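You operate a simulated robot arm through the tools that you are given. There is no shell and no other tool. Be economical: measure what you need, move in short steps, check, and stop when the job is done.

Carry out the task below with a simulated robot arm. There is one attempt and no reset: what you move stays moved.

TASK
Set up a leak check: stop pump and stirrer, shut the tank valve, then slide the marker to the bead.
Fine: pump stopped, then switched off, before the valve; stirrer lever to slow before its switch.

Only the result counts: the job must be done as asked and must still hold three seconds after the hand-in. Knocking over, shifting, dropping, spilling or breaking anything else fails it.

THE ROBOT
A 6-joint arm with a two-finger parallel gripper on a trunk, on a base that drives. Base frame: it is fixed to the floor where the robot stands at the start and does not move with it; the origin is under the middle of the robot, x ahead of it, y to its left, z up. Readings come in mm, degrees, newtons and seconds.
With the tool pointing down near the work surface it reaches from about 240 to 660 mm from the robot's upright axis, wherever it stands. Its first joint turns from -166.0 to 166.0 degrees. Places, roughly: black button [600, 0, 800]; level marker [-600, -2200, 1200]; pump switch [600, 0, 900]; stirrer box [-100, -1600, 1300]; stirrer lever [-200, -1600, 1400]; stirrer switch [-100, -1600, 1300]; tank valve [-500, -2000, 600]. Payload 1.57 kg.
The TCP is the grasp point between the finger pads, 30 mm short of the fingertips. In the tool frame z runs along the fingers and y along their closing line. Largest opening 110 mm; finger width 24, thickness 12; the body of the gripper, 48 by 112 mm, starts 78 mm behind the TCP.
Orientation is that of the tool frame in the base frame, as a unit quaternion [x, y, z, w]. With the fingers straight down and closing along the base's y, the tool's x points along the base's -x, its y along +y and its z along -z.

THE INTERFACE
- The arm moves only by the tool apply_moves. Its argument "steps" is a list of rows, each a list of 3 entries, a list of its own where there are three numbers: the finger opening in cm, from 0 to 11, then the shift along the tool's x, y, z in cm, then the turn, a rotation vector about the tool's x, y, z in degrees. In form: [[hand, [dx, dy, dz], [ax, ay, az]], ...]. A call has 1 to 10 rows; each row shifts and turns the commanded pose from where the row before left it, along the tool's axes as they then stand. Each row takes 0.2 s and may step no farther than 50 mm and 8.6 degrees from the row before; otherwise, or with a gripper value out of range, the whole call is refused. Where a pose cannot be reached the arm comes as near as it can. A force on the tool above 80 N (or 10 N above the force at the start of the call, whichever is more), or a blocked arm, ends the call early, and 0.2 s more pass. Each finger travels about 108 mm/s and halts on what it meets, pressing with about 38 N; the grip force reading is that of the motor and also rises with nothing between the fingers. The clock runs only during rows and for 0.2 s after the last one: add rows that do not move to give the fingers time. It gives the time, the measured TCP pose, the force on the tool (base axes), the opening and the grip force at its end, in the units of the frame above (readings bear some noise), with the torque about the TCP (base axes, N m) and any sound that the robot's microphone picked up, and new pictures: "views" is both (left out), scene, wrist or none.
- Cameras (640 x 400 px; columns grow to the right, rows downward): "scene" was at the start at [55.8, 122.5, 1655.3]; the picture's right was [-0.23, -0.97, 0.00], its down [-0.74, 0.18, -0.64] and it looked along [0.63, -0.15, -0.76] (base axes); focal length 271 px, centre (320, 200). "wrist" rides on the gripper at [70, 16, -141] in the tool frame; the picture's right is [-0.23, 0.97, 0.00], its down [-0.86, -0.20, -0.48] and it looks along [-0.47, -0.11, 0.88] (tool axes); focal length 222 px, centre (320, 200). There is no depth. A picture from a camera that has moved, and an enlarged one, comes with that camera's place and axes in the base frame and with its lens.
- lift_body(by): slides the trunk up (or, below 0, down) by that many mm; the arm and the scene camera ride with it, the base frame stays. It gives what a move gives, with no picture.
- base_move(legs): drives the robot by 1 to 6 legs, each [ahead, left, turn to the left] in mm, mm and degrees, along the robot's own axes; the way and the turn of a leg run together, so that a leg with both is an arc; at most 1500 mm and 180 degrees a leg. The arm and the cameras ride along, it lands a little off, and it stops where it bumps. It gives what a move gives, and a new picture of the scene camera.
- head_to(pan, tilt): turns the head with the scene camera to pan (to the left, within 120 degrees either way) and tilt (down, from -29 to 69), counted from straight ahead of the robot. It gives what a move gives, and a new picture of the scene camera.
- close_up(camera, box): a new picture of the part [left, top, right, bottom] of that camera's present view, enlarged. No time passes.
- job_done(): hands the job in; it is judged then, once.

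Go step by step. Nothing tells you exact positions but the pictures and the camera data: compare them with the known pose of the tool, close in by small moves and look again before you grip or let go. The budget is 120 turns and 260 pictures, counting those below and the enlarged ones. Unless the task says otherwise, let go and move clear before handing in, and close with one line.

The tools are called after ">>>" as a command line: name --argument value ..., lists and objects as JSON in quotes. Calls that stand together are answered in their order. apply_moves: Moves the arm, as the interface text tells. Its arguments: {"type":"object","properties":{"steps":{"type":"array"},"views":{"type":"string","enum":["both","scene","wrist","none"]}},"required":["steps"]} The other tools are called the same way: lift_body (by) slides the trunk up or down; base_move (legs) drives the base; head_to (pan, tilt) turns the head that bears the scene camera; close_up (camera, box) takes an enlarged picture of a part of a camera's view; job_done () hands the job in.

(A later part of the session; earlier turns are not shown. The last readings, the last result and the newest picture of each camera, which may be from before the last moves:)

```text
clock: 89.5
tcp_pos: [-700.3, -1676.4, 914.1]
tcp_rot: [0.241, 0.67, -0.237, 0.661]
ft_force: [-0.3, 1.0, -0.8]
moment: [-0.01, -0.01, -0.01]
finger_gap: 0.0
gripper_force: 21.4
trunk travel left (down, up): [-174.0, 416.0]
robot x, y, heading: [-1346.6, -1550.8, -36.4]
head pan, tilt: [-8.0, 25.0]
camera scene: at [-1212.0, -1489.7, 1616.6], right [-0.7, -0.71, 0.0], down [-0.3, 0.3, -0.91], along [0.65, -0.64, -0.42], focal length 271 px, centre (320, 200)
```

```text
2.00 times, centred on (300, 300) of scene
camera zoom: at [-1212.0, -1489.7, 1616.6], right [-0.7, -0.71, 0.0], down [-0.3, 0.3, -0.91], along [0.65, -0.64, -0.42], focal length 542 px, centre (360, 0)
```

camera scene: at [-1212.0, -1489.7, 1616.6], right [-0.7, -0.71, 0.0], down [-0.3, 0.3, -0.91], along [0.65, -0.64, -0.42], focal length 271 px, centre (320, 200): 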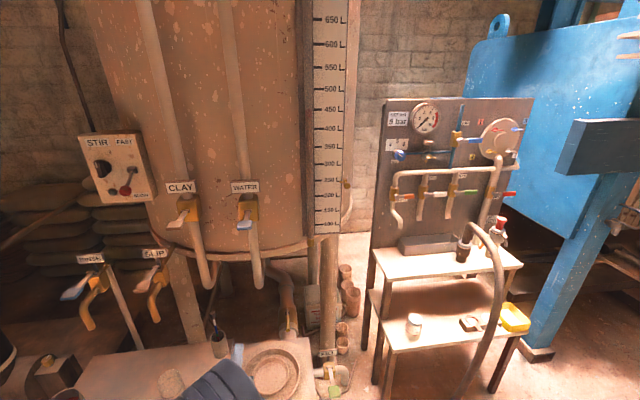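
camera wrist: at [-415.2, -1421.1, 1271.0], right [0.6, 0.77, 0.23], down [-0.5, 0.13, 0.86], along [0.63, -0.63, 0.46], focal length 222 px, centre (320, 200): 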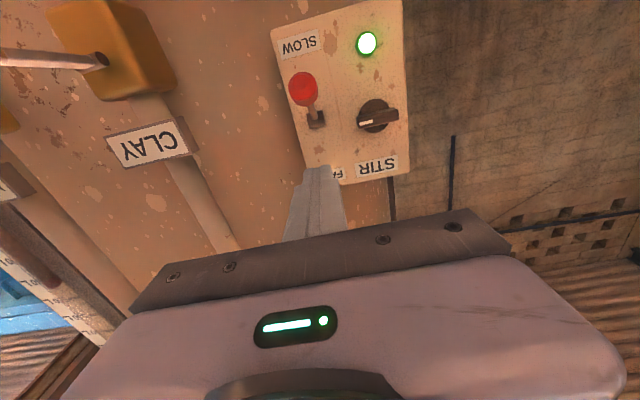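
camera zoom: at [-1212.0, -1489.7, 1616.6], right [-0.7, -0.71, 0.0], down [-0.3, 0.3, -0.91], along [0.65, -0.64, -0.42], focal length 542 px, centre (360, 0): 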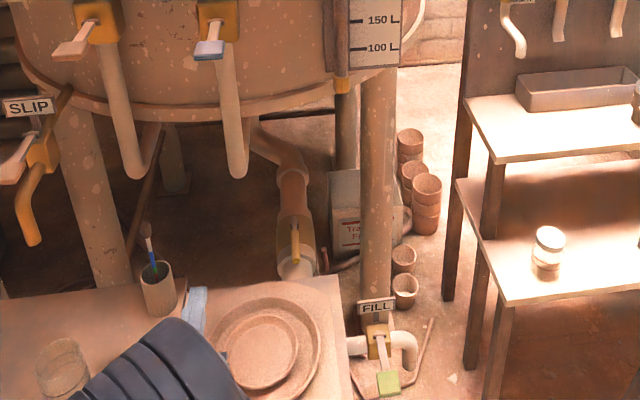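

The tank valve is the ball valve on the tank outlet pipe with a yellow handle lying along the pipe (open), near (-500,-1990,640). The marker is a brass knob at about 240 L on the scale's right edge, and a red bead shows in the tube near 445 L. I'll move up to the valve first.

>>> base_move --legs '[[0, -168, 0], [130, 0, 0]]'

>>> lift_body --by -100

>>> head_to --pan 15 --tilt 40

>>> close_up --camera "wrist" --box '[0, 0, 640, 400]'

```text
clock: 91.9
tcp_pos: [-693.9, -1890.3, 913.4]
tcp_rot: [0.24, 0.671, -0.235, 0.661]
ft_force: [1.2, 0.8, -0.1]
moment: [0.0, -0.02, 0.0]
finger_gap: 0.0
gripper_force: 21.9
trunk travel left (down, up): [-174.0, 416.0]
robot x, y, heading: [-1342.5, -1767.0, -36.5]
head pan, tilt: [-8.0, 25.0]
camera scene: at [-1205.1, -1705.2, 1616.5], right [-0.7, -0.71, 0.0], down [-0.3, 0.3, -0.91], along [0.65, -0.63, -0.42], focal length 271 px, centre (320, 200)
```

scene: 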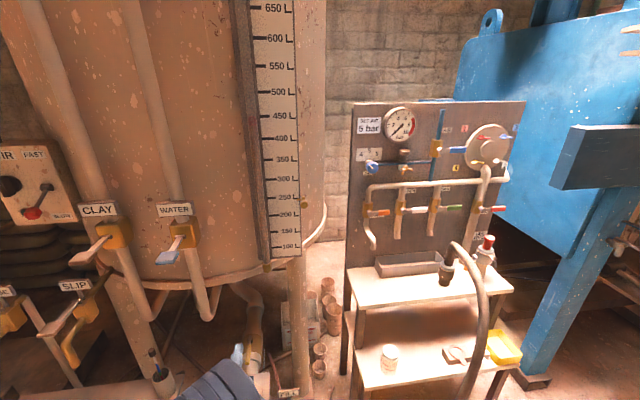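

```text
clock: 93.2
tcp_pos: [-694.3, -1889.5, 814.6]
tcp_rot: [0.239, 0.67, -0.236, 0.662]
ft_force: [-0.4, 0.4, 0.0]
moment: [-0.02, 0.01, -0.01]
finger_gap: 0.0
gripper_force: 21.4
trunk travel left (down, up): [-74.0, 516.0]
robot x, y, heading: [-1336.7, -1764.7, -36.5]
head pan, tilt: [-8.0, 25.0]
```

```text
clock: 94.1
tcp_pos: [-694.4, -1890.1, 813.2]
tcp_rot: [0.24, 0.67, -0.236, 0.661]
ft_force: [0.8, 0.8, -1.0]
moment: [-0.01, 0.0, 0.01]
finger_gap: 0.0
gripper_force: 21.5
trunk travel left (down, up): [-74.0, 516.0]
robot x, y, heading: [-1334.4, -1767.7, -36.6]
head pan, tilt: [15.0, 40.0]
camera scene: at [-1192.6, -1671.3, 1493.3], right [-0.36, -0.93, 0.0], down [-0.6, 0.23, -0.77], along [0.71, -0.28, -0.64], focal length 271 px, centre (320, 200)
```

scene: 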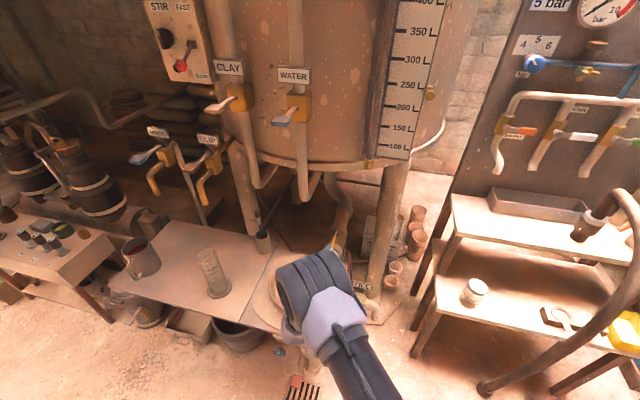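

```text
1.00 times, centred on (320, 200) of wrist (not enlarged: the box is as wide or as high as the picture)
camera zoom: at [-793.3, -1786.4, 745.3], right [0.62, 0.75, 0.23], down [-0.49, 0.14, 0.86], along [0.62, -0.64, 0.45], focal length 222 px, centre (320, 200)
```

zoom: 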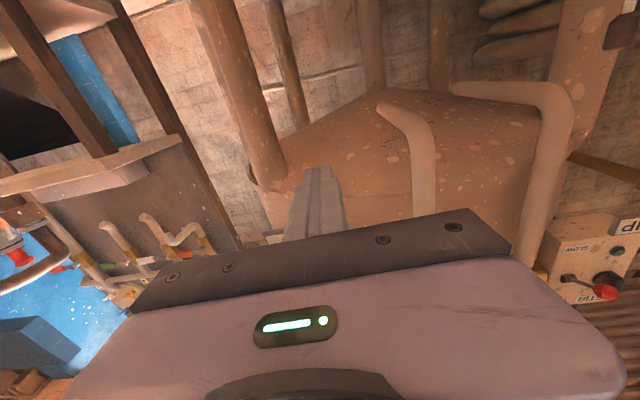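

The valve is below the wrist view. I'll pitch the hand down about 43° to look at it.

>>> apply_moves --steps '[[0, [0, 0, -3], [0, 8.5, 0]], [0, [0, 0, 0], [0, 8.5, 0]], [0, [0, 0, 0], [0, 8.5, 0]], [0, [0, 0, 0], [0, 8.5, 0]], [0, [0, 0, 0], [0, 8.5, 0]]]'

>>> close_up --camera "scene" --box '[260, 150, 440, 300]'

```text
clock: 95.3
tcp_pos: [-715.0, -1870.9, 814.9]
tcp_rot: [0.309, 0.864, -0.133, 0.374]
ft_force: [0.1, 0.3, 0.0]
moment: [-0.03, -0.05, 0.01]
finger_gap: 0.1
gripper_force: 21.3
trunk travel left (down, up): [-74.0, 516.0]
robot x, y, heading: [-1343.1, -1764.0, -36.3]
head pan, tilt: [15.0, 40.0]
camera scene: at [-1192.6, -1671.3, 1493.3], right [-0.36, -0.93, 0.0], down [-0.6, 0.23, -0.77], along [0.71, -0.28, -0.64], focal length 271 px, centre (320, 200)
camera wrist: at [-822.4, -1762.2, 859.6], right [0.74, 0.65, 0.17], down [0.06, -0.31, 0.95], along [0.67, -0.69, -0.27], focal length 222 px, centre (320, 200)
```

scene: 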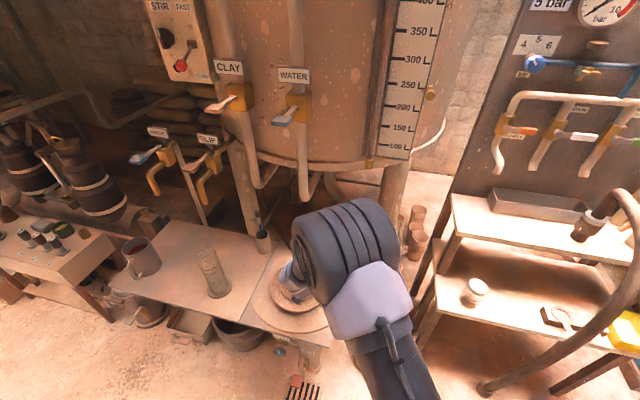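
wrist: 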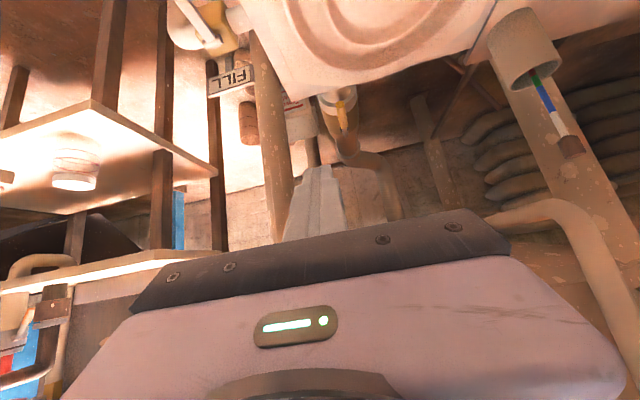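

```text
2.67 times, centred on (350, 225) of scene
camera zoom: at [-1192.6, -1671.3, 1493.3], right [-0.36, -0.93, 0.0], down [-0.6, 0.23, -0.77], along [0.71, -0.28, -0.64], focal length 723 px, centre (240, 133)
```

zoom: 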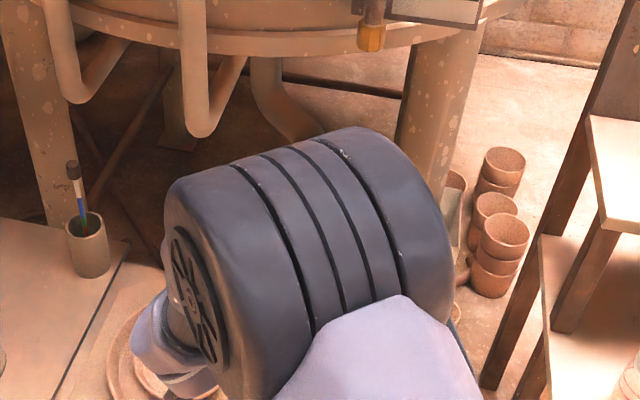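

>>> close_up --camera "wrist" --box '[260, 60, 440, 220]'

```text
2.50 times, centred on (350, 140) of wrist
camera zoom: at [-822.4, -1762.2, 859.6], right [0.74, 0.65, 0.17], down [0.06, -0.31, 0.95], along [0.67, -0.69, -0.27], focal length 555 px, centre (245, 350)
```

zoom: 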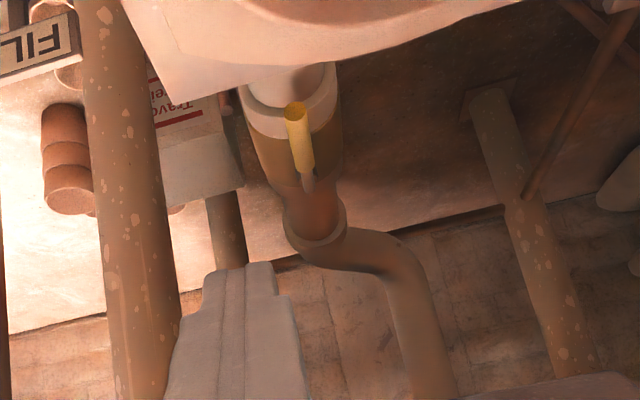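

The valve's handle lies on top, along an outlet pipe that runs outward toward me, so it turns about a vertical axis. I'll come closer to measure it.

>>> apply_moves --steps '[[0, [0.2, 1.1, 3.5], [0, 0, 0]], [0, [0.2, 1.1, 3.5], [0, 0, 0]], [0, [0.2, 1.1, 3.5], [0, 0, 0]], [0, [0, 0, 0], [0, 0, 0]]]' --views "wrist"

>>> close_up --camera "wrist" --box '[220, 20, 420, 180]'

>>> head_to --pan -5 --tilt 40

```text
clock: 96.3
tcp_pos: [-640.2, -1891.3, 738.5]
tcp_rot: [0.308, 0.865, -0.134, 0.374]
ft_force: [-0.2, 0.4, -1.2]
moment: [-0.02, 0.01, -0.05]
finger_gap: 0.3
gripper_force: 21.1
trunk travel left (down, up): [-74.0, 516.0]
robot x, y, heading: [-1339.2, -1763.3, -36.5]
head pan, tilt: [15.0, 40.0]
camera wrist: at [-746.4, -1783.3, 783.7], right [0.74, 0.65, 0.17], down [0.06, -0.31, 0.95], along [0.67, -0.69, -0.26], focal length 222 px, centre (320, 200)
```

wrist: 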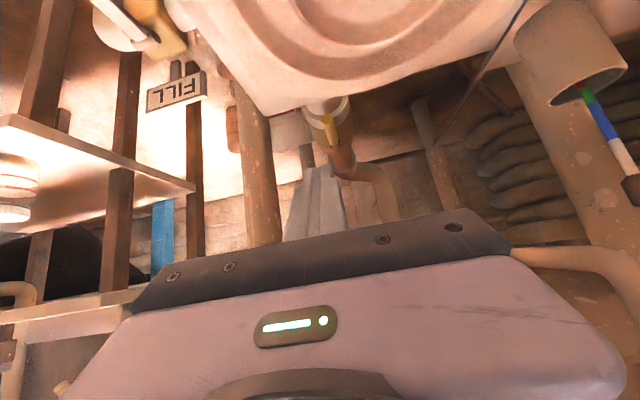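

```text
2.50 times, centred on (320, 100) of wrist
camera zoom: at [-746.4, -1783.3, 783.7], right [0.74, 0.65, 0.17], down [0.06, -0.31, 0.95], along [0.67, -0.69, -0.26], focal length 555 px, centre (320, 450)
```

zoom: 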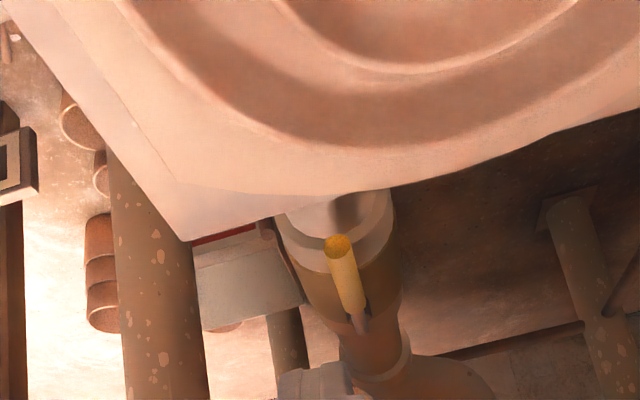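

```text
clock: 97.1
tcp_pos: [-640.2, -1892.3, 740.5]
tcp_rot: [0.309, 0.865, -0.133, 0.373]
ft_force: [0.6, 0.3, -0.8]
moment: [-0.04, 0.02, -0.01]
finger_gap: 0.0
gripper_force: 21.1
trunk travel left (down, up): [-74.0, 516.0]
robot x, y, heading: [-1338.6, -1761.4, -36.5]
head pan, tilt: [-5.0, 40.0]
camera scene: at [-1207.9, -1696.4, 1493.3], right [-0.66, -0.75, 0.0], down [-0.48, 0.42, -0.77], along [0.58, -0.51, -0.64], focal length 271 px, centre (320, 200)
```

scene: 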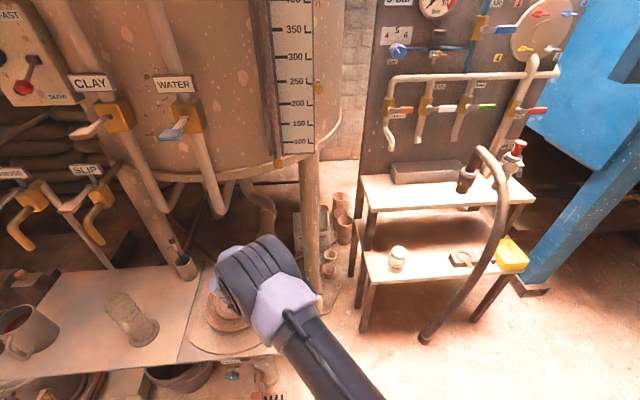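

The handle runs horizontally from its stem near (-405,-2059,558) out to a tip at about (-498,-1988,560). I'll retract the arm and drive the base closer, so that I can reach it with a steeper tool.

>>> apply_moves --steps '[[0, [3.28, 0, -3.5], [0, 0, 0]], [0, [3.28, 0, -3.5], [0, 0, 0]], [0, [3.28, 0, -3.5], [0, 0, 0]], [0, [3.28, 0, -3.5], [0, 0, 0]], [0, [3.28, 0, -3.5], [0, 0, 0]], [6, [0, 0, 0], [0, 8.5, 0]], [6, [0, 0, 0], [0, 8.5, 0]]]' --views "wrist"

```text
clock: 98.7
tcp_pos: [-824.9, -1739.2, 740.0]
tcp_rot: [0.324, 0.911, -0.085, 0.242]
ft_force: [0.5, 0.8, -0.4]
moment: [0.02, -0.01, 0.01]
finger_gap: 60.0
gripper_force: 0.1
trunk travel left (down, up): [-74.0, 516.0]
robot x, y, heading: [-1338.3, -1763.3, -36.5]
head pan, tilt: [-5.0, 40.0]
camera wrist: at [-916.2, -1643.5, 827.1], right [0.77, 0.63, 0.11], down [0.27, -0.48, 0.84], along [0.58, -0.61, -0.53], focal length 222 px, centre (320, 200)
```

wrist: 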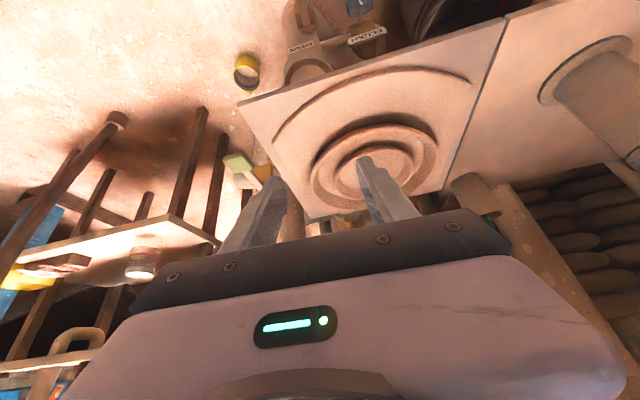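

>>> base_move --legs '[[150, 0, 0], [110, 0, 0]]'

>>> close_up --camera "wrist" --box '[0, 0, 640, 400]'

```text
clock: 100.9
tcp_pos: [-616.0, -1897.0, 740.1]
tcp_rot: [0.327, 0.91, -0.086, 0.241]
ft_force: [-0.5, -0.6, 0.7]
moment: [-0.02, 0.0, -0.03]
finger_gap: 60.0
gripper_force: 0.0
trunk travel left (down, up): [-74.0, 516.0]
robot x, y, heading: [-1128.6, -1919.9, -36.7]
head pan, tilt: [-5.0, 40.0]
camera scene: at [-998.2, -1851.8, 1493.2], right [-0.66, -0.75, 0.0], down [-0.48, 0.43, -0.77], along [0.57, -0.51, -0.64], focal length 271 px, centre (320, 200)
```

scene: 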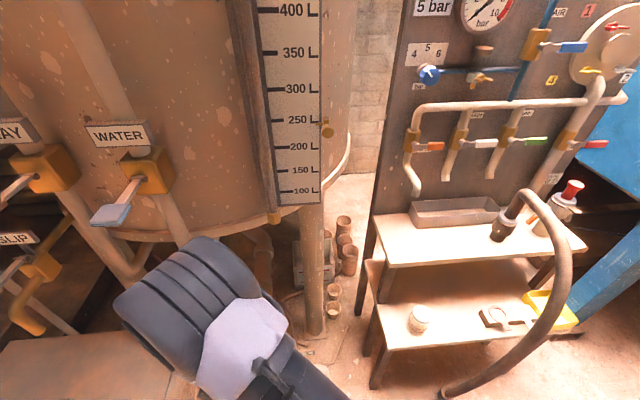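

```text
1.00 times, centred on (320, 200) of wrist (not enlarged: the box is as wide or as high as the picture)
camera zoom: at [-706.2, -1800.1, 826.8], right [0.77, 0.62, 0.11], down [0.26, -0.48, 0.84], along [0.58, -0.62, -0.53], focal length 222 px, centre (320, 200)
```

zoom: 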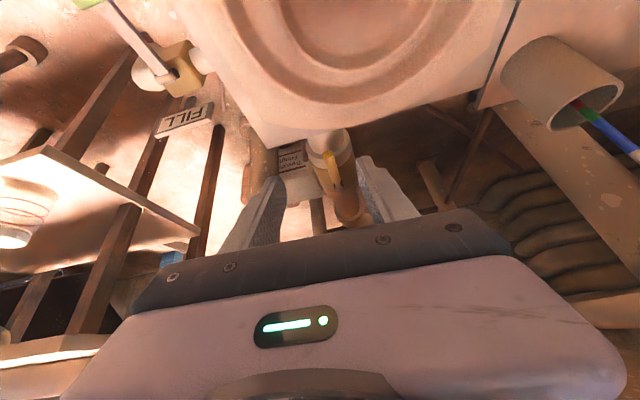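

The handle position checks out against this view. I'll move to straddle it from above, stopping about 60 mm higher.

>>> apply_moves --steps '[[6, [-1.9, 0.12, 3.1], [0, 0, 0]], [6, [-1.9, 0.12, 3.1], [0, 0, 0]], [6, [-1.9, 0.12, 3.1], [0, 0, 0]], [6, [-1.9, 0.12, 3.1], [0, 0, 0]], [6, [-1.9, 0.12, 3.1], [0, 0, 0]]]'

>>> close_up --camera "wrist" --box '[200, 40, 440, 240]'

```text
clock: 102.1
tcp_pos: [-487.6, -1994.5, 653.3]
tcp_rot: [0.326, 0.91, -0.087, 0.242]
ft_force: [0.0, -0.5, -0.2]
moment: [-0.01, -0.01, 0.0]
finger_gap: 59.8
gripper_force: 0.0
trunk travel left (down, up): [-74.0, 516.0]
robot x, y, heading: [-1130.2, -1916.3, -36.5]
head pan, tilt: [-5.0, 40.0]
camera scene: at [-998.4, -1851.6, 1493.2], right [-0.66, -0.75, 0.0], down [-0.48, 0.43, -0.77], along [0.57, -0.51, -0.64], focal length 271 px, centre (320, 200)
camera wrist: at [-578.4, -1898.2, 739.5], right [0.77, 0.63, 0.11], down [0.26, -0.48, 0.84], along [0.58, -0.62, -0.53], focal length 222 px, centre (320, 200)
```

scene: 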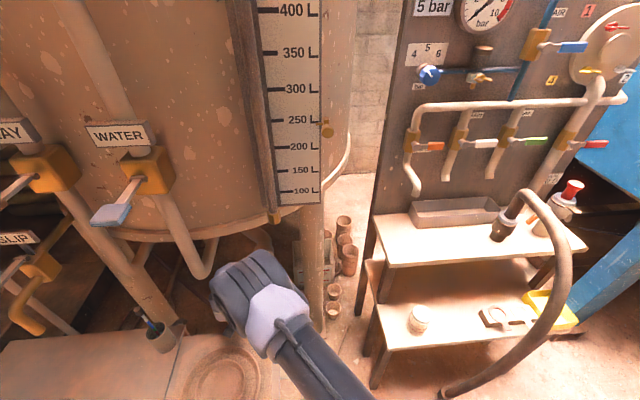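
wrist: 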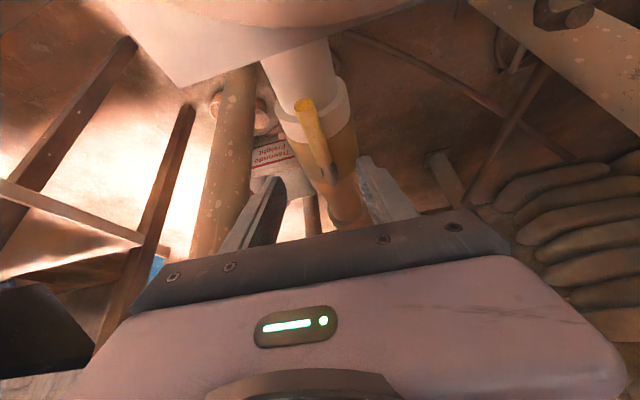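

```text
2.00 times, centred on (320, 140) of wrist
camera zoom: at [-578.4, -1898.2, 739.5], right [0.77, 0.63, 0.11], down [0.26, -0.48, 0.84], along [0.58, -0.62, -0.53], focal length 444 px, centre (320, 320)
```

zoom: 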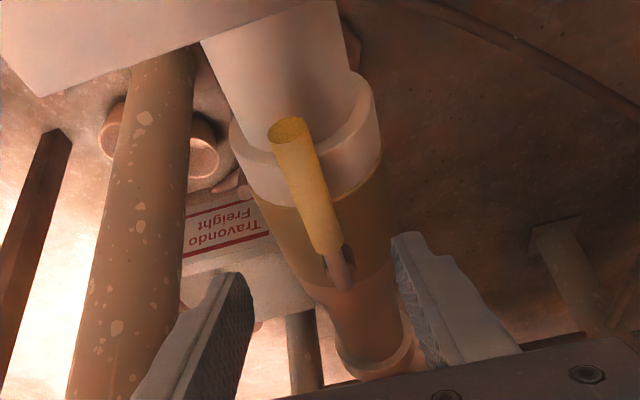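

The fingers straddle the handle evenly. I'll descend 65 mm so that the tips come down beside it.

>>> apply_moves --steps '[[6, [1.1, 0, 1.9], [0, 0, 0]], [6, [1.1, 0, 1.9], [0, 0, 0]], [6, [0.7, 0, 1.3], [0, 0, 0]], [6, [0.35, 0, 0.6], [0, 0, 0]]]' --views "wrist"

>>> close_up --camera "wrist" --box '[200, 40, 440, 240]'

```text
clock: 103.1
tcp_pos: [-489.2, -1993.4, 585.0]
tcp_rot: [0.328, 0.909, -0.086, 0.242]
ft_force: [0.3, -0.4, 0.8]
moment: [-0.01, 0.01, 0.0]
finger_gap: 59.9
gripper_force: 0.0
trunk travel left (down, up): [-74.0, 516.0]
robot x, y, heading: [-1129.7, -1919.2, -36.8]
head pan, tilt: [-5.0, 40.0]
camera wrist: at [-579.1, -1896.8, 673.5], right [0.77, 0.62, 0.11], down [0.26, -0.48, 0.84], along [0.58, -0.62, -0.53], focal length 222 px, centre (320, 200)
```

wrist: 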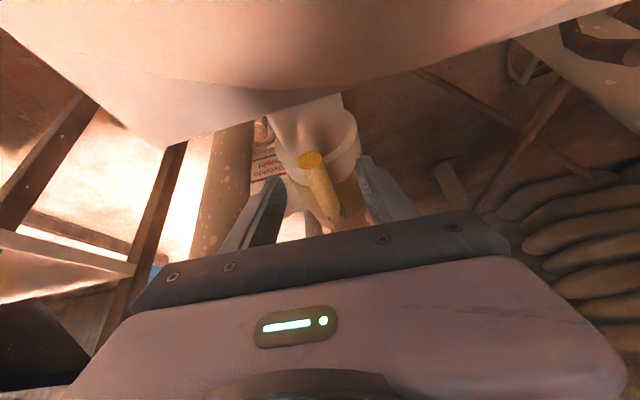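

```text
2.00 times, centred on (320, 140) of wrist
camera zoom: at [-579.1, -1896.8, 673.5], right [0.77, 0.62, 0.11], down [0.26, -0.48, 0.84], along [0.58, -0.62, -0.53], focal length 444 px, centre (320, 320)
```

zoom: 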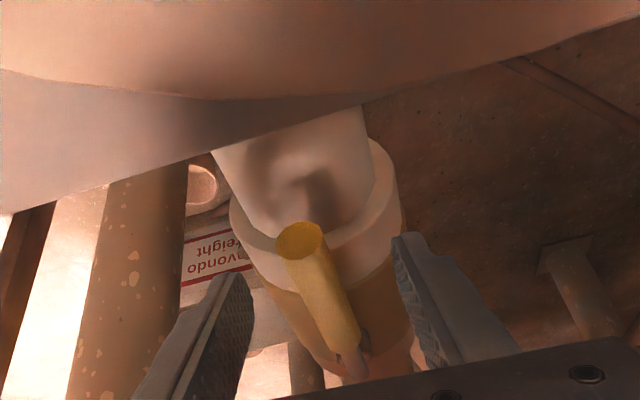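

The fingers are down on both sides of the handle. I'll test pushing it to the left (+y).

>>> apply_moves --steps '[[6, [0, 1.2, 0], [0, 0, 0]], [6, [0, 1.0, 0], [0, 0, 0]], [6, [0, 0.6, 0], [0, 0, 0]], [6, [0, 0.6, 0], [0, 0, 0]]]' --views "none"

>>> close_up --camera "wrist" --box '[200, 40, 440, 240]'

```text
clock: 104.1
tcp_pos: [-470.2, -1969.7, 585.9]
tcp_rot: [0.329, 0.909, -0.088, 0.24]
ft_force: [-12.7, -23.3, 0.3]
moment: [-0.53, 0.47, 0.17]
finger_gap: 83.2
gripper_force: 13.1
trunk travel left (down, up): [-74.0, 516.0]
robot x, y, heading: [-1126.9, -1919.3, -36.7]
head pan, tilt: [-5.0, 40.0]
```

```text
2.00 times, centred on (320, 140) of wrist
camera zoom: at [-559.3, -1873.4, 673.6], right [0.78, 0.62, 0.11], down [0.26, -0.48, 0.84], along [0.57, -0.62, -0.53], focal length 444 px, centre (320, 320)
```

zoom: 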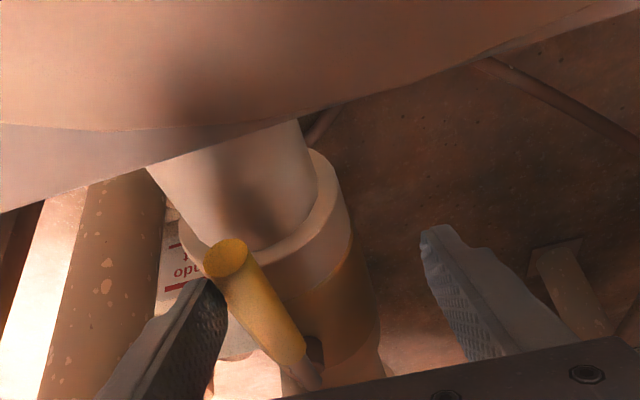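

It doesn't move left (that is its stop). I'll go back and push to the right.

>>> apply_moves --steps '[[6, [0, -1.5, 0], [0, 0, 0]], [6, [0, -1.8, 0], [0, 0, 0]], [6, [0, -1.2, 0], [0, 0, 0]], [6, [0, -1.2, 0], [0, 0, 0]], [6, [0, -0.8, 0], [0, 0, 0]]]' --views "none"

>>> close_up --camera "wrist" --box '[200, 40, 440, 240]'

```text
clock: 105.3
tcp_pos: [-508.4, -2015.4, 587.1]
tcp_rot: [0.328, 0.91, -0.086, 0.24]
ft_force: [0.8, 1.2, 0.6]
moment: [0.04, -0.03, 0.03]
finger_gap: 61.1
gripper_force: 0.6
trunk travel left (down, up): [-74.0, 516.0]
robot x, y, heading: [-1129.4, -1918.6, -36.7]
head pan, tilt: [-5.0, 40.0]
```

```text
2.00 times, centred on (320, 140) of wrist
camera zoom: at [-599.1, -1920.0, 673.9], right [0.77, 0.63, 0.11], down [0.26, -0.48, 0.84], along [0.58, -0.62, -0.53], focal length 444 px, centre (320, 320)
```

zoom: 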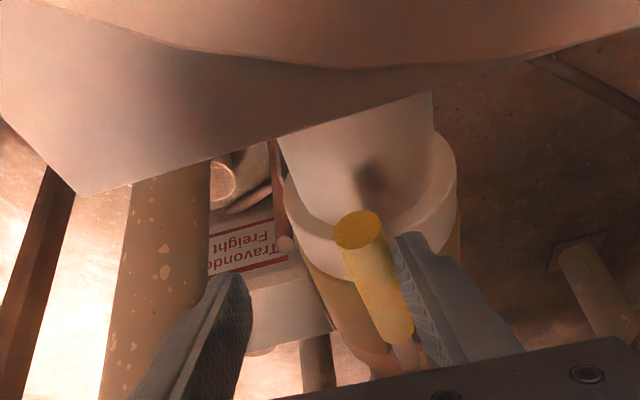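

It does turn to the right, but a tank leg is close on that side. I'll reposition with closed fingers on the handle's left side so the push stays compact.

>>> apply_moves --steps '[[6, [0, 0.3, 0], [0, 0, 0]], [6, [-1.2, 0, -2.1], [0, 0, 0]], [6, [-1.2, 0, -2.1], [0, 0, 0]], [0, [0, 3, 0], [0, 0, 0]], [0, [-1.0, 2.3, 0.6], [0, 0, 0]], [0, [0, 0, 0], [0, 0, 0]], [0, [1.2, 0, 2.1], [0, 0, 0]]]' --views "none"

>>> close_up --camera "wrist" --box '[200, 40, 440, 240]'

```text
clock: 106.9
tcp_pos: [-463.7, -1980.0, 611.8]
tcp_rot: [0.327, 0.91, -0.086, 0.24]
ft_force: [0.7, -0.2, 0.9]
moment: [0.02, -0.04, 0.01]
finger_gap: 0.0
gripper_force: 21.6
trunk travel left (down, up): [-74.0, 516.0]
robot x, y, heading: [-1130.2, -1920.1, -36.8]
head pan, tilt: [-5.0, 40.0]
```

```text
2.00 times, centred on (320, 140) of wrist
camera zoom: at [-553.7, -1884.4, 698.4], right [0.77, 0.62, 0.11], down [0.26, -0.48, 0.84], along [0.58, -0.62, -0.53], focal length 444 px, centre (320, 320)
```

zoom: 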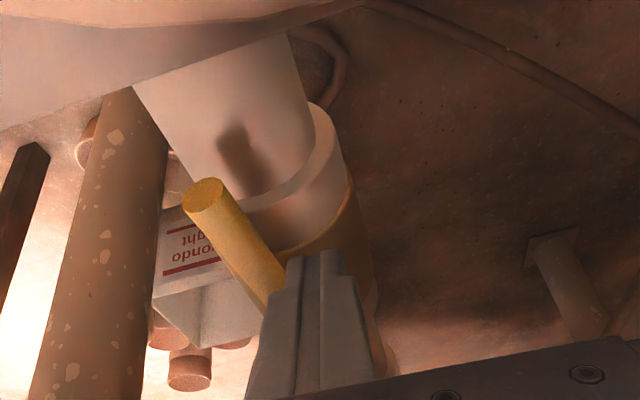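

I'll lower to handle height and push right along an arc.

>>> apply_moves --steps '[[0, [1.2, 0, 2.1], [0, 0, 0]], [0, [-0.1, -1.1, 0.1], [0, 0, 0]], [0, [-0.1, -1.1, 0], [0, 0, 0]], [0, [-0.1, -1.2, 0.1], [0, 0, 0]], [0, [0, -1.1, 0], [0, 0, 0]]]' --views "none"

>>> close_up --camera "wrist" --box '[200, 40, 440, 240]'

```text
clock: 108.1
tcp_pos: [-490.6, -2018.0, 586.6]
tcp_rot: [0.328, 0.909, -0.087, 0.241]
ft_force: [1.9, 1.6, 1.6]
moment: [-0.07, -0.09, 0.04]
finger_gap: 0.0
gripper_force: 21.0
trunk travel left (down, up): [-74.0, 516.0]
robot x, y, heading: [-1129.8, -1915.7, -36.6]
head pan, tilt: [-5.0, 40.0]
```

```text
2.00 times, centred on (320, 140) of wrist
camera zoom: at [-580.7, -1922.1, 673.5], right [0.77, 0.63, 0.11], down [0.26, -0.48, 0.84], along [0.58, -0.62, -0.53], focal length 444 px, centre (320, 320)
```

zoom: 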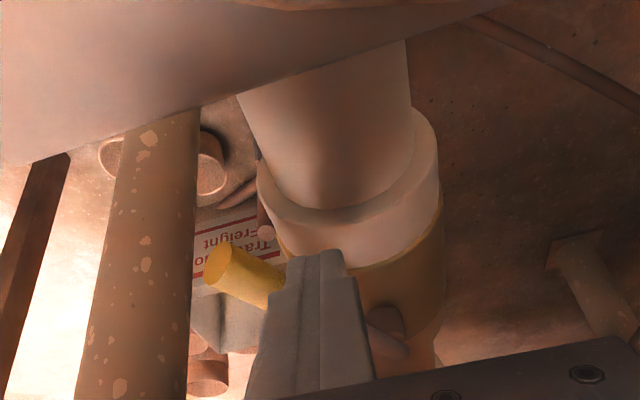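

It's turning nicely. Continuing the arc.

>>> apply_moves --steps '[[0, [-1.1, -1.3, 0.6], [0, 0, 0]], [0, [-1.2, -1.1, 0.7], [0, 0, 0]], [0, [-1.0, -0.5, 0.6], [0, 0, 0]], [0, [-0.6, -0.3, 0.35], [0, 0, 0]]]' --views "none"

>>> close_up --camera "wrist" --box '[200, 40, 440, 240]'

```text
clock: 109.1
tcp_pos: [-476.2, -2070.1, 586.9]
tcp_rot: [0.327, 0.91, -0.086, 0.242]
ft_force: [-1.2, 0.8, 2.8]
moment: [-0.08, -0.02, -0.03]
finger_gap: 0.0
gripper_force: 21.2
trunk travel left (down, up): [-74.0, 516.0]
robot x, y, heading: [-1130.9, -1919.9, -36.6]
head pan, tilt: [-5.0, 40.0]
```

```text
2.00 times, centred on (320, 140) of wrist
camera zoom: at [-566.4, -1974.4, 673.0], right [0.77, 0.62, 0.11], down [0.26, -0.48, 0.84], along [0.58, -0.62, -0.53], focal length 444 px, centre (320, 320)
```

zoom: 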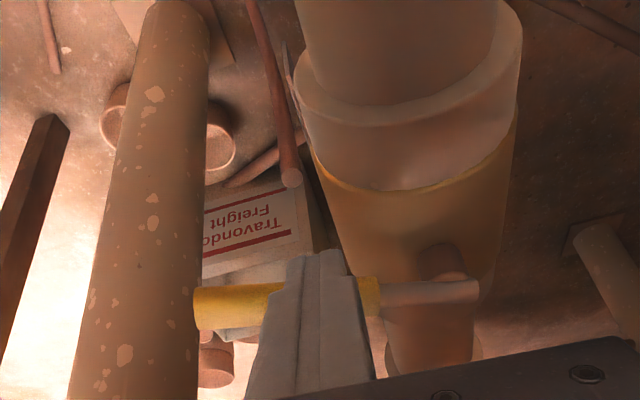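

The handle is about 74° round. I'll push the last 16°+ until it meets its stop.

>>> apply_moves --steps '[[0, [-0.6, -0.1, 0.35], [0, 0, 0]], [0, [-0.5, 0, 0.3], [0, 0, 0]], [0, [-0.4, 0, 0.23], [0, 0, 0]]]' --views "none"

>>> close_up --camera "wrist" --box '[200, 40, 440, 240]'

```text
clock: 109.9
tcp_pos: [-463.6, -2082.3, 585.5]
tcp_rot: [0.327, 0.909, -0.087, 0.242]
ft_force: [-1.5, 1.9, 1.8]
moment: [-0.04, 0.0, 0.02]
finger_gap: 0.2
gripper_force: 21.4
trunk travel left (down, up): [-74.0, 516.0]
robot x, y, heading: [-1133.6, -1920.5, -36.6]
head pan, tilt: [-5.0, 40.0]
```

```text
2.00 times, centred on (320, 140) of wrist
camera zoom: at [-553.5, -1986.5, 672.3], right [0.77, 0.63, 0.11], down [0.26, -0.48, 0.84], along [0.58, -0.62, -0.53], focal length 444 px, centre (320, 320)
```

zoom: 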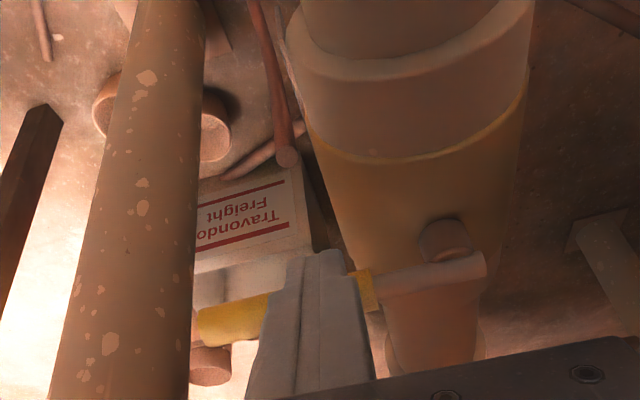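

>>> apply_moves --steps '[[0, [-0.4, 0, 0.23], [0, 0, 0]], [0, [-0.3, 0, 0.17], [0, 0, 0]], [0, [-0.3, 0, 0.17], [0, 0, 0]]]' --views "none"

>>> close_up --camera "wrist" --box '[200, 40, 440, 240]'

```text
clock: 110.7
tcp_pos: [-461.6, -2083.8, 583.8]
tcp_rot: [0.327, 0.91, -0.087, 0.239]
ft_force: [-30.6, 14.9, 36.1]
moment: [-0.09, -0.23, -0.16]
finger_gap: 0.2
gripper_force: 21.7
trunk travel left (down, up): [-74.0, 516.0]
robot x, y, heading: [-1129.7, -1917.9, -36.3]
head pan, tilt: [-5.0, 40.0]
stopped in row 3: the force on the tool passed its limit at 86 N (the readings are from after the stop); the commanded pose is now the measured one
```

```text
2.00 times, centred on (320, 140) of wrist
camera zoom: at [-551.9, -1987.7, 673.0], right [0.77, 0.63, 0.11], down [0.27, -0.48, 0.84], along [0.58, -0.62, -0.54], focal length 444 px, centre (320, 320)
```

zoom: 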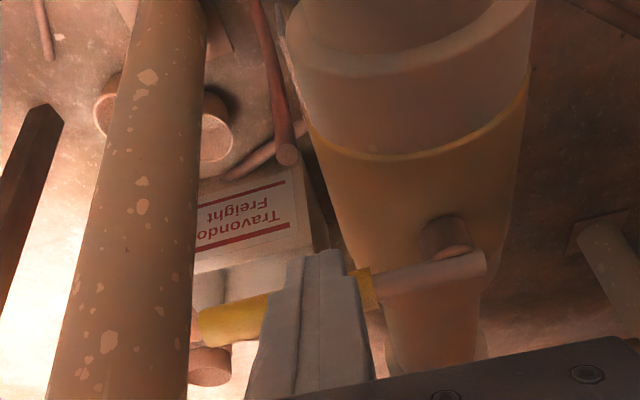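

The handle is at its closed stop at 90°. I'll back off outward, then up.

>>> apply_moves --steps '[[0, [0.9, 0.3, -0.5], [0, 0, 0]], [0, [0.9, 1, -0.5], [0, 0, 0]], [0, [-1.5, 2, -2.8], [0, 0, 0]], [0, [-1.5, 0, -2.8], [0, 0, 0]], [0, [-1.5, 0, -2.8], [0, 0, 0]], [0, [2.5, 0, -4], [0, 0, 0]], [0, [2.5, 0, -4], [0, 0, 0]]]'

>>> close_up --camera "wrist" --box '[200, 40, 440, 240]'

```text
clock: 112.3
tcp_pos: [-518.8, -1992.0, 722.6]
tcp_rot: [0.327, 0.911, -0.086, 0.237]
ft_force: [0.5, 0.5, 0.9]
moment: [0.01, -0.04, -0.01]
finger_gap: 0.0
gripper_force: 21.7
trunk travel left (down, up): [-74.0, 516.0]
robot x, y, heading: [-1130.3, -1919.3, -36.8]
head pan, tilt: [-5.0, 40.0]
camera scene: at [-999.8, -1850.4, 1493.3], right [-0.66, -0.75, 0.0], down [-0.48, 0.43, -0.77], along [0.57, -0.51, -0.64], focal length 271 px, centre (320, 200)
camera wrist: at [-608.7, -1894.7, 811.3], right [0.77, 0.63, 0.11], down [0.27, -0.48, 0.84], along [0.57, -0.62, -0.54], focal length 222 px, centre (320, 200)
```

scene: 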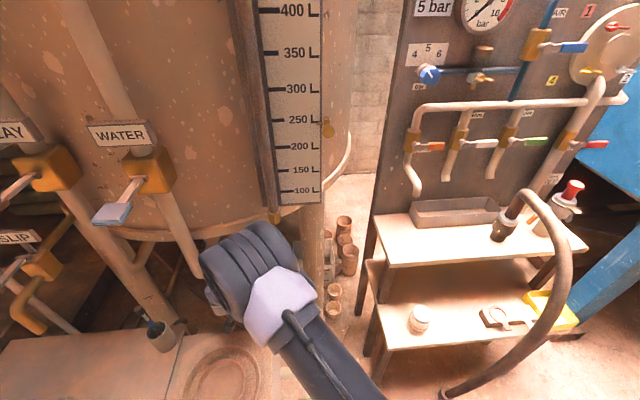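
wrist: 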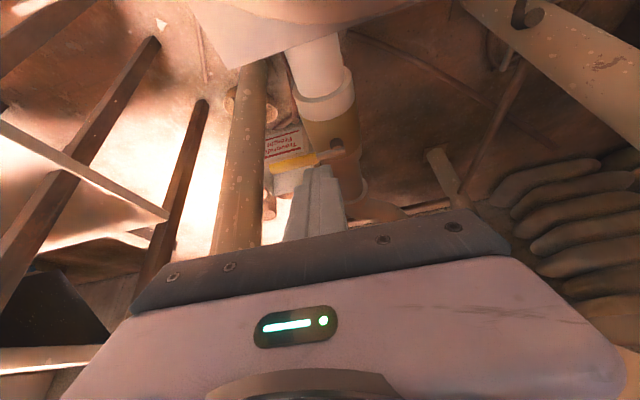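

```text
2.00 times, centred on (320, 140) of wrist
camera zoom: at [-608.7, -1894.7, 811.3], right [0.77, 0.63, 0.11], down [0.27, -0.48, 0.84], along [0.57, -0.62, -0.54], focal length 444 px, centre (320, 320)
```

zoom: 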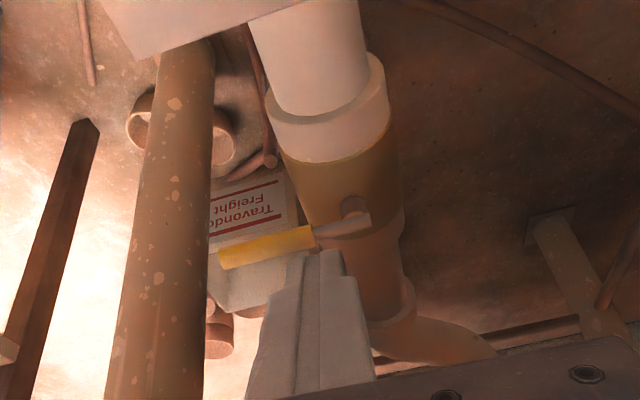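

The valve handle is now across the pipe, so it is shut. Next is the marker: I'll back away, raise the trunk and level the hand.

>>> base_move --legs '[[-220, 0, 0]]'

>>> lift_body --by 370

>>> apply_moves --steps '[[0, [0, 0, 0], [0, -8.5, 0]], [0, [0, 0, 0], [0, -8.5, 0]], [0, [0, 0, 0], [0, -8.5, 0]], [0, [0, 0, 0], [0, -8.5, 0]], [0, [0, 0, 0], [0, -8.5, 0]], [0, [0, 0, 0], [0, -8.5, 0]], [0, [0, 0, 0], [0, -8.5, 0]]]'

>>> head_to --pan -15 --tilt 35

>>> close_up --camera "scene" --box '[180, 20, 380, 220]'

```text
clock: 114.0
tcp_pos: [-699.5, -1855.7, 722.8]
tcp_rot: [0.325, 0.911, -0.087, 0.237]
ft_force: [-0.1, 0.0, 0.0]
moment: [0.01, 0.01, 0.01]
finger_gap: 0.2
gripper_force: 21.2
trunk travel left (down, up): [-74.0, 516.0]
robot x, y, heading: [-1311.9, -1788.8, -36.3]
head pan, tilt: [-5.0, 40.0]
camera scene: at [-1180.6, -1716.8, 1493.3], right [-0.66, -0.75, 0.0], down [-0.48, 0.42, -0.77], along [0.57, -0.51, -0.64], focal length 271 px, centre (320, 200)
```

scene: 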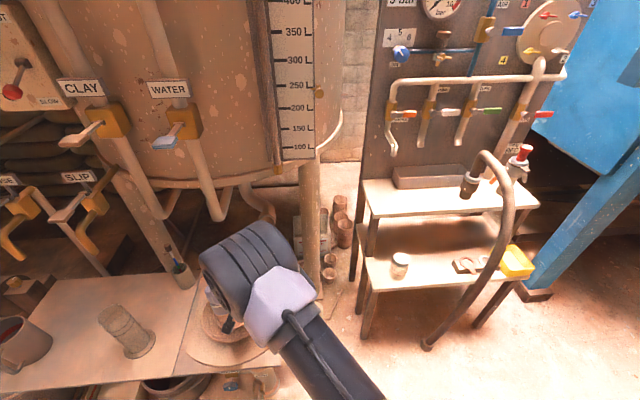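

```text
clock: 117.6
tcp_pos: [-699.2, -1856.3, 1092.6]
tcp_rot: [0.325, 0.912, -0.087, 0.237]
ft_force: [-0.6, -0.3, -0.5]
moment: [0.01, -0.02, 0.0]
finger_gap: 0.2
gripper_force: 20.9
trunk travel left (down, up): [-444.0, 146.0]
robot x, y, heading: [-1312.3, -1786.8, -36.4]
head pan, tilt: [-5.0, 40.0]
```

```text
clock: 119.2
tcp_pos: [-698.6, -1855.4, 1094.2]
tcp_rot: [0.239, 0.673, -0.237, 0.659]
ft_force: [-0.4, -0.7, -0.3]
moment: [-0.04, 0.01, 0.01]
finger_gap: 0.0
gripper_force: 21.5
trunk travel left (down, up): [-444.0, 146.0]
robot x, y, heading: [-1313.2, -1784.8, -36.5]
head pan, tilt: [-5.0, 40.0]
camera scene: at [-1180.0, -1716.9, 1863.2], right [-0.66, -0.75, 0.0], down [-0.48, 0.42, -0.77], along [0.57, -0.51, -0.64], focal length 271 px, centre (320, 200)
camera wrist: at [-799.1, -1752.2, 1024.8], right [0.62, 0.75, 0.22], down [-0.48, 0.14, 0.87], along [0.62, -0.65, 0.45], focal length 222 px, centre (320, 200)
```

scene: 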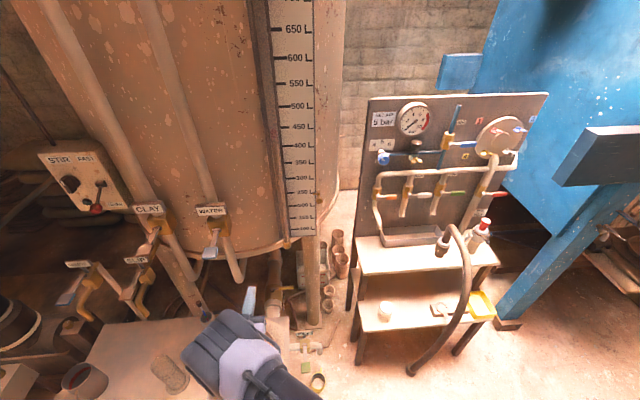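
wrist: 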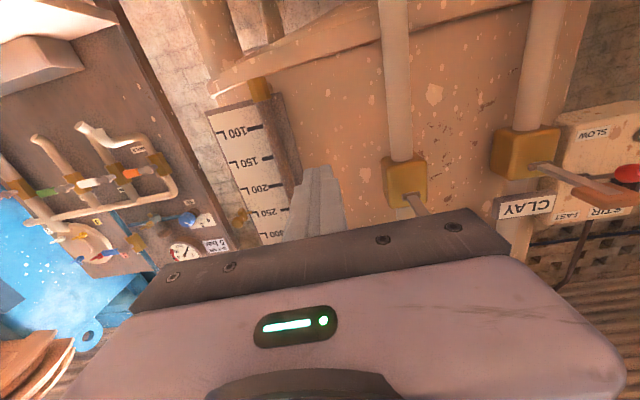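

```text
clock: 119.9
tcp_pos: [-698.2, -1855.7, 1092.3]
tcp_rot: [0.239, 0.674, -0.236, 0.657]
ft_force: [0.6, 0.1, 1.0]
moment: [0.0, 0.01, -0.01]
finger_gap: 0.0
gripper_force: 21.4
trunk travel left (down, up): [-444.0, 146.0]
robot x, y, heading: [-1315.6, -1785.6, -36.2]
head pan, tilt: [-15.0, 35.0]
camera scene: at [-1189.1, -1729.6, 1870.8], right [-0.78, -0.62, 0.0], down [-0.36, 0.45, -0.82], along [0.51, -0.64, -0.57], focal length 271 px, centre (320, 200)
```

scene: 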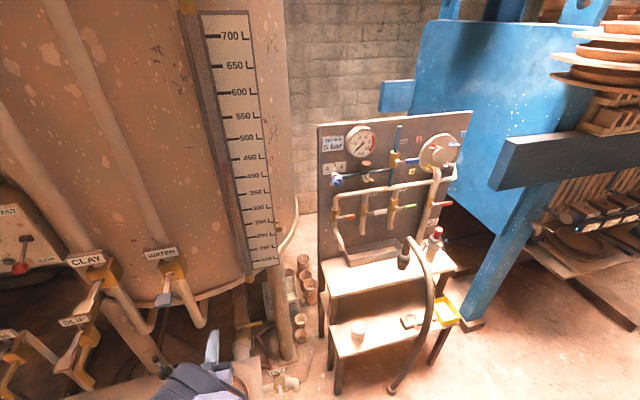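

```text
2.00 times, centred on (280, 120) of scene
camera zoom: at [-1189.1, -1729.6, 1870.8], right [-0.78, -0.62, 0.0], down [-0.36, 0.45, -0.82], along [0.51, -0.64, -0.57], focal length 542 px, centre (400, 360)
```

zoom: 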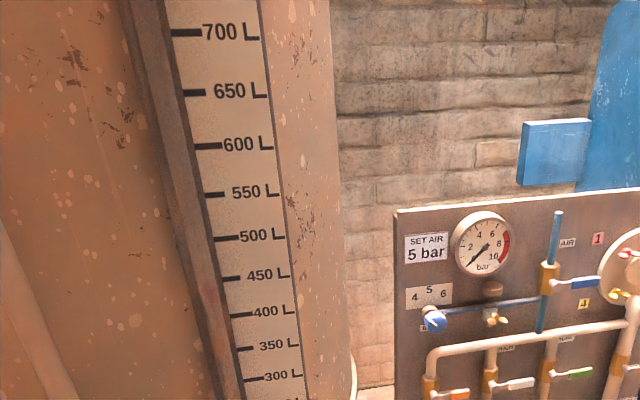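

>>> close_up --camera "scene" --box '[200, 140, 320, 280]'

>>> close_up --camera "wrist" --box '[190, 70, 350, 250]'

```text
2.86 times, centred on (260, 210) of scene
camera zoom: at [-1189.1, -1729.6, 1870.8], right [-0.78, -0.62, 0.0], down [-0.36, 0.45, -0.82], along [0.51, -0.64, -0.57], focal length 774 px, centre (491, 171)
```

zoom: 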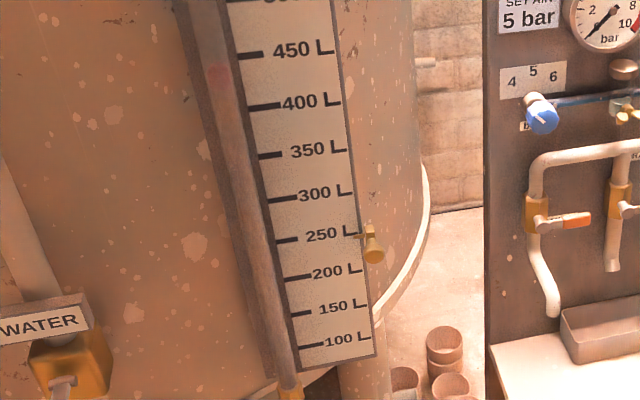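

```text
2.22 times, centred on (270, 160) of wrist
camera zoom: at [-799.5, -1752.4, 1025.1], right [0.62, 0.75, 0.22], down [-0.48, 0.14, 0.87], along [0.62, -0.65, 0.45], focal length 494 px, centre (431, 289)
```

zoom: 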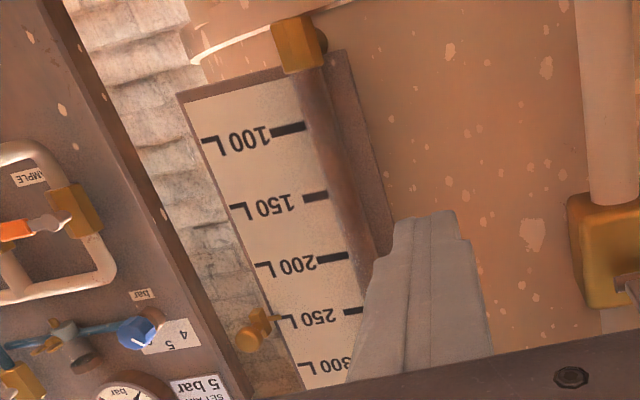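

The marker's pointer is at about (-591,-2206,1248) near 250 L with a brass knob at about (-626,-2207,1254). The red bead is near 436 L (z≈1490). I'll move in front of the marker for a closer look.

>>> lift_body --by 120

>>> base_move --legs '[[0, -234, 0], [100, 0, 0]]'

>>> close_up --camera "wrist" --box '[0, 0, 640, 400]'

```text
clock: 121.4
tcp_pos: [-699.7, -1855.8, 1212.8]
tcp_rot: [0.24, 0.674, -0.237, 0.658]
ft_force: [0.4, -0.1, -0.1]
moment: [0.01, 0.03, -0.03]
finger_gap: 0.1
gripper_force: 21.2
trunk travel left (down, up): [-564.0, 26.0]
robot x, y, heading: [-1312.9, -1785.0, -36.5]
head pan, tilt: [-15.0, 35.0]
```

```text
clock: 123.8
tcp_pos: [-755.8, -2096.6, 1211.6]
tcp_rot: [0.238, 0.675, -0.235, 0.658]
ft_force: [0.3, 0.4, 0.6]
moment: [0.01, -0.02, 0.01]
finger_gap: 0.3
gripper_force: 21.4
trunk travel left (down, up): [-564.0, 26.0]
robot x, y, heading: [-1367.6, -2027.1, -36.3]
head pan, tilt: [-15.0, 35.0]
camera scene: at [-1245.1, -1971.4, 1990.8], right [-0.78, -0.63, 0.0], down [-0.36, 0.45, -0.82], along [0.51, -0.64, -0.57], focal length 271 px, centre (320, 200)
```

scene: 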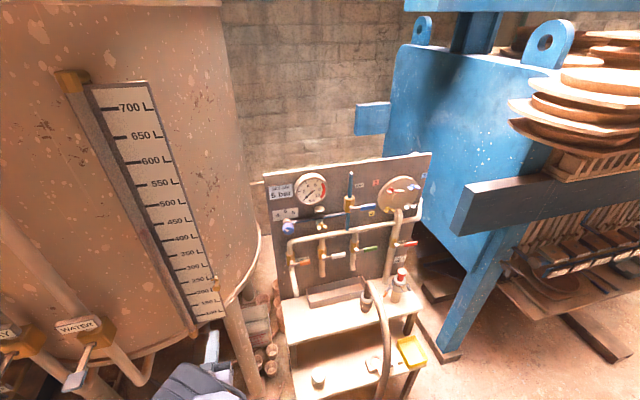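

```text
1.00 times, centred on (320, 200) of wrist (not enlarged: the box is as wide or as high as the picture)
camera zoom: at [-855.6, -1993.6, 1144.9], right [0.62, 0.75, 0.22], down [-0.48, 0.14, 0.87], along [0.62, -0.65, 0.45], focal length 222 px, centre (320, 200)
```

zoom: 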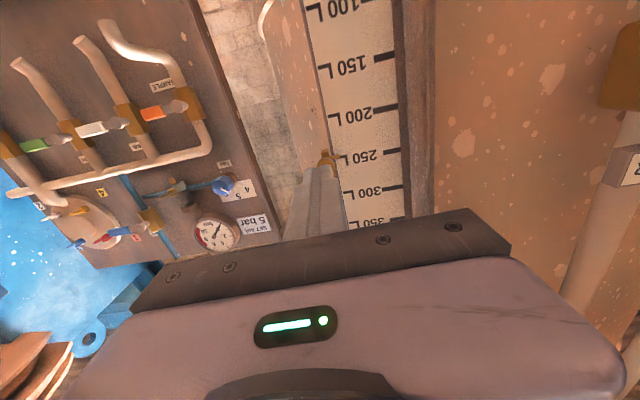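

>>> close_up --camera "wrist" --box '[270, 110, 430, 230]'

>>> close_up --camera "scene" --box '[100, 180, 260, 330]'

```text
3.33 times, centred on (350, 170) of wrist
camera zoom: at [-855.6, -1993.6, 1144.9], right [0.62, 0.75, 0.22], down [-0.48, 0.14, 0.87], along [0.62, -0.65, 0.45], focal length 740 px, centre (220, 300)
```

zoom: 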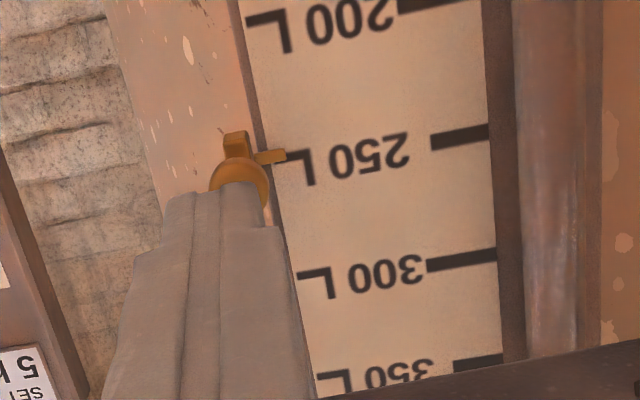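

```text
2.67 times, centred on (180, 255) of scene
camera zoom: at [-1245.1, -1971.4, 1990.8], right [-0.78, -0.63, 0.0], down [-0.36, 0.45, -0.82], along [0.51, -0.64, -0.57], focal length 723 px, centre (693, 53)
```

zoom: 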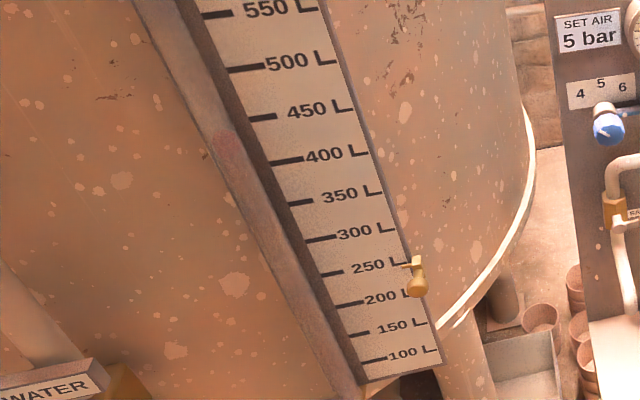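

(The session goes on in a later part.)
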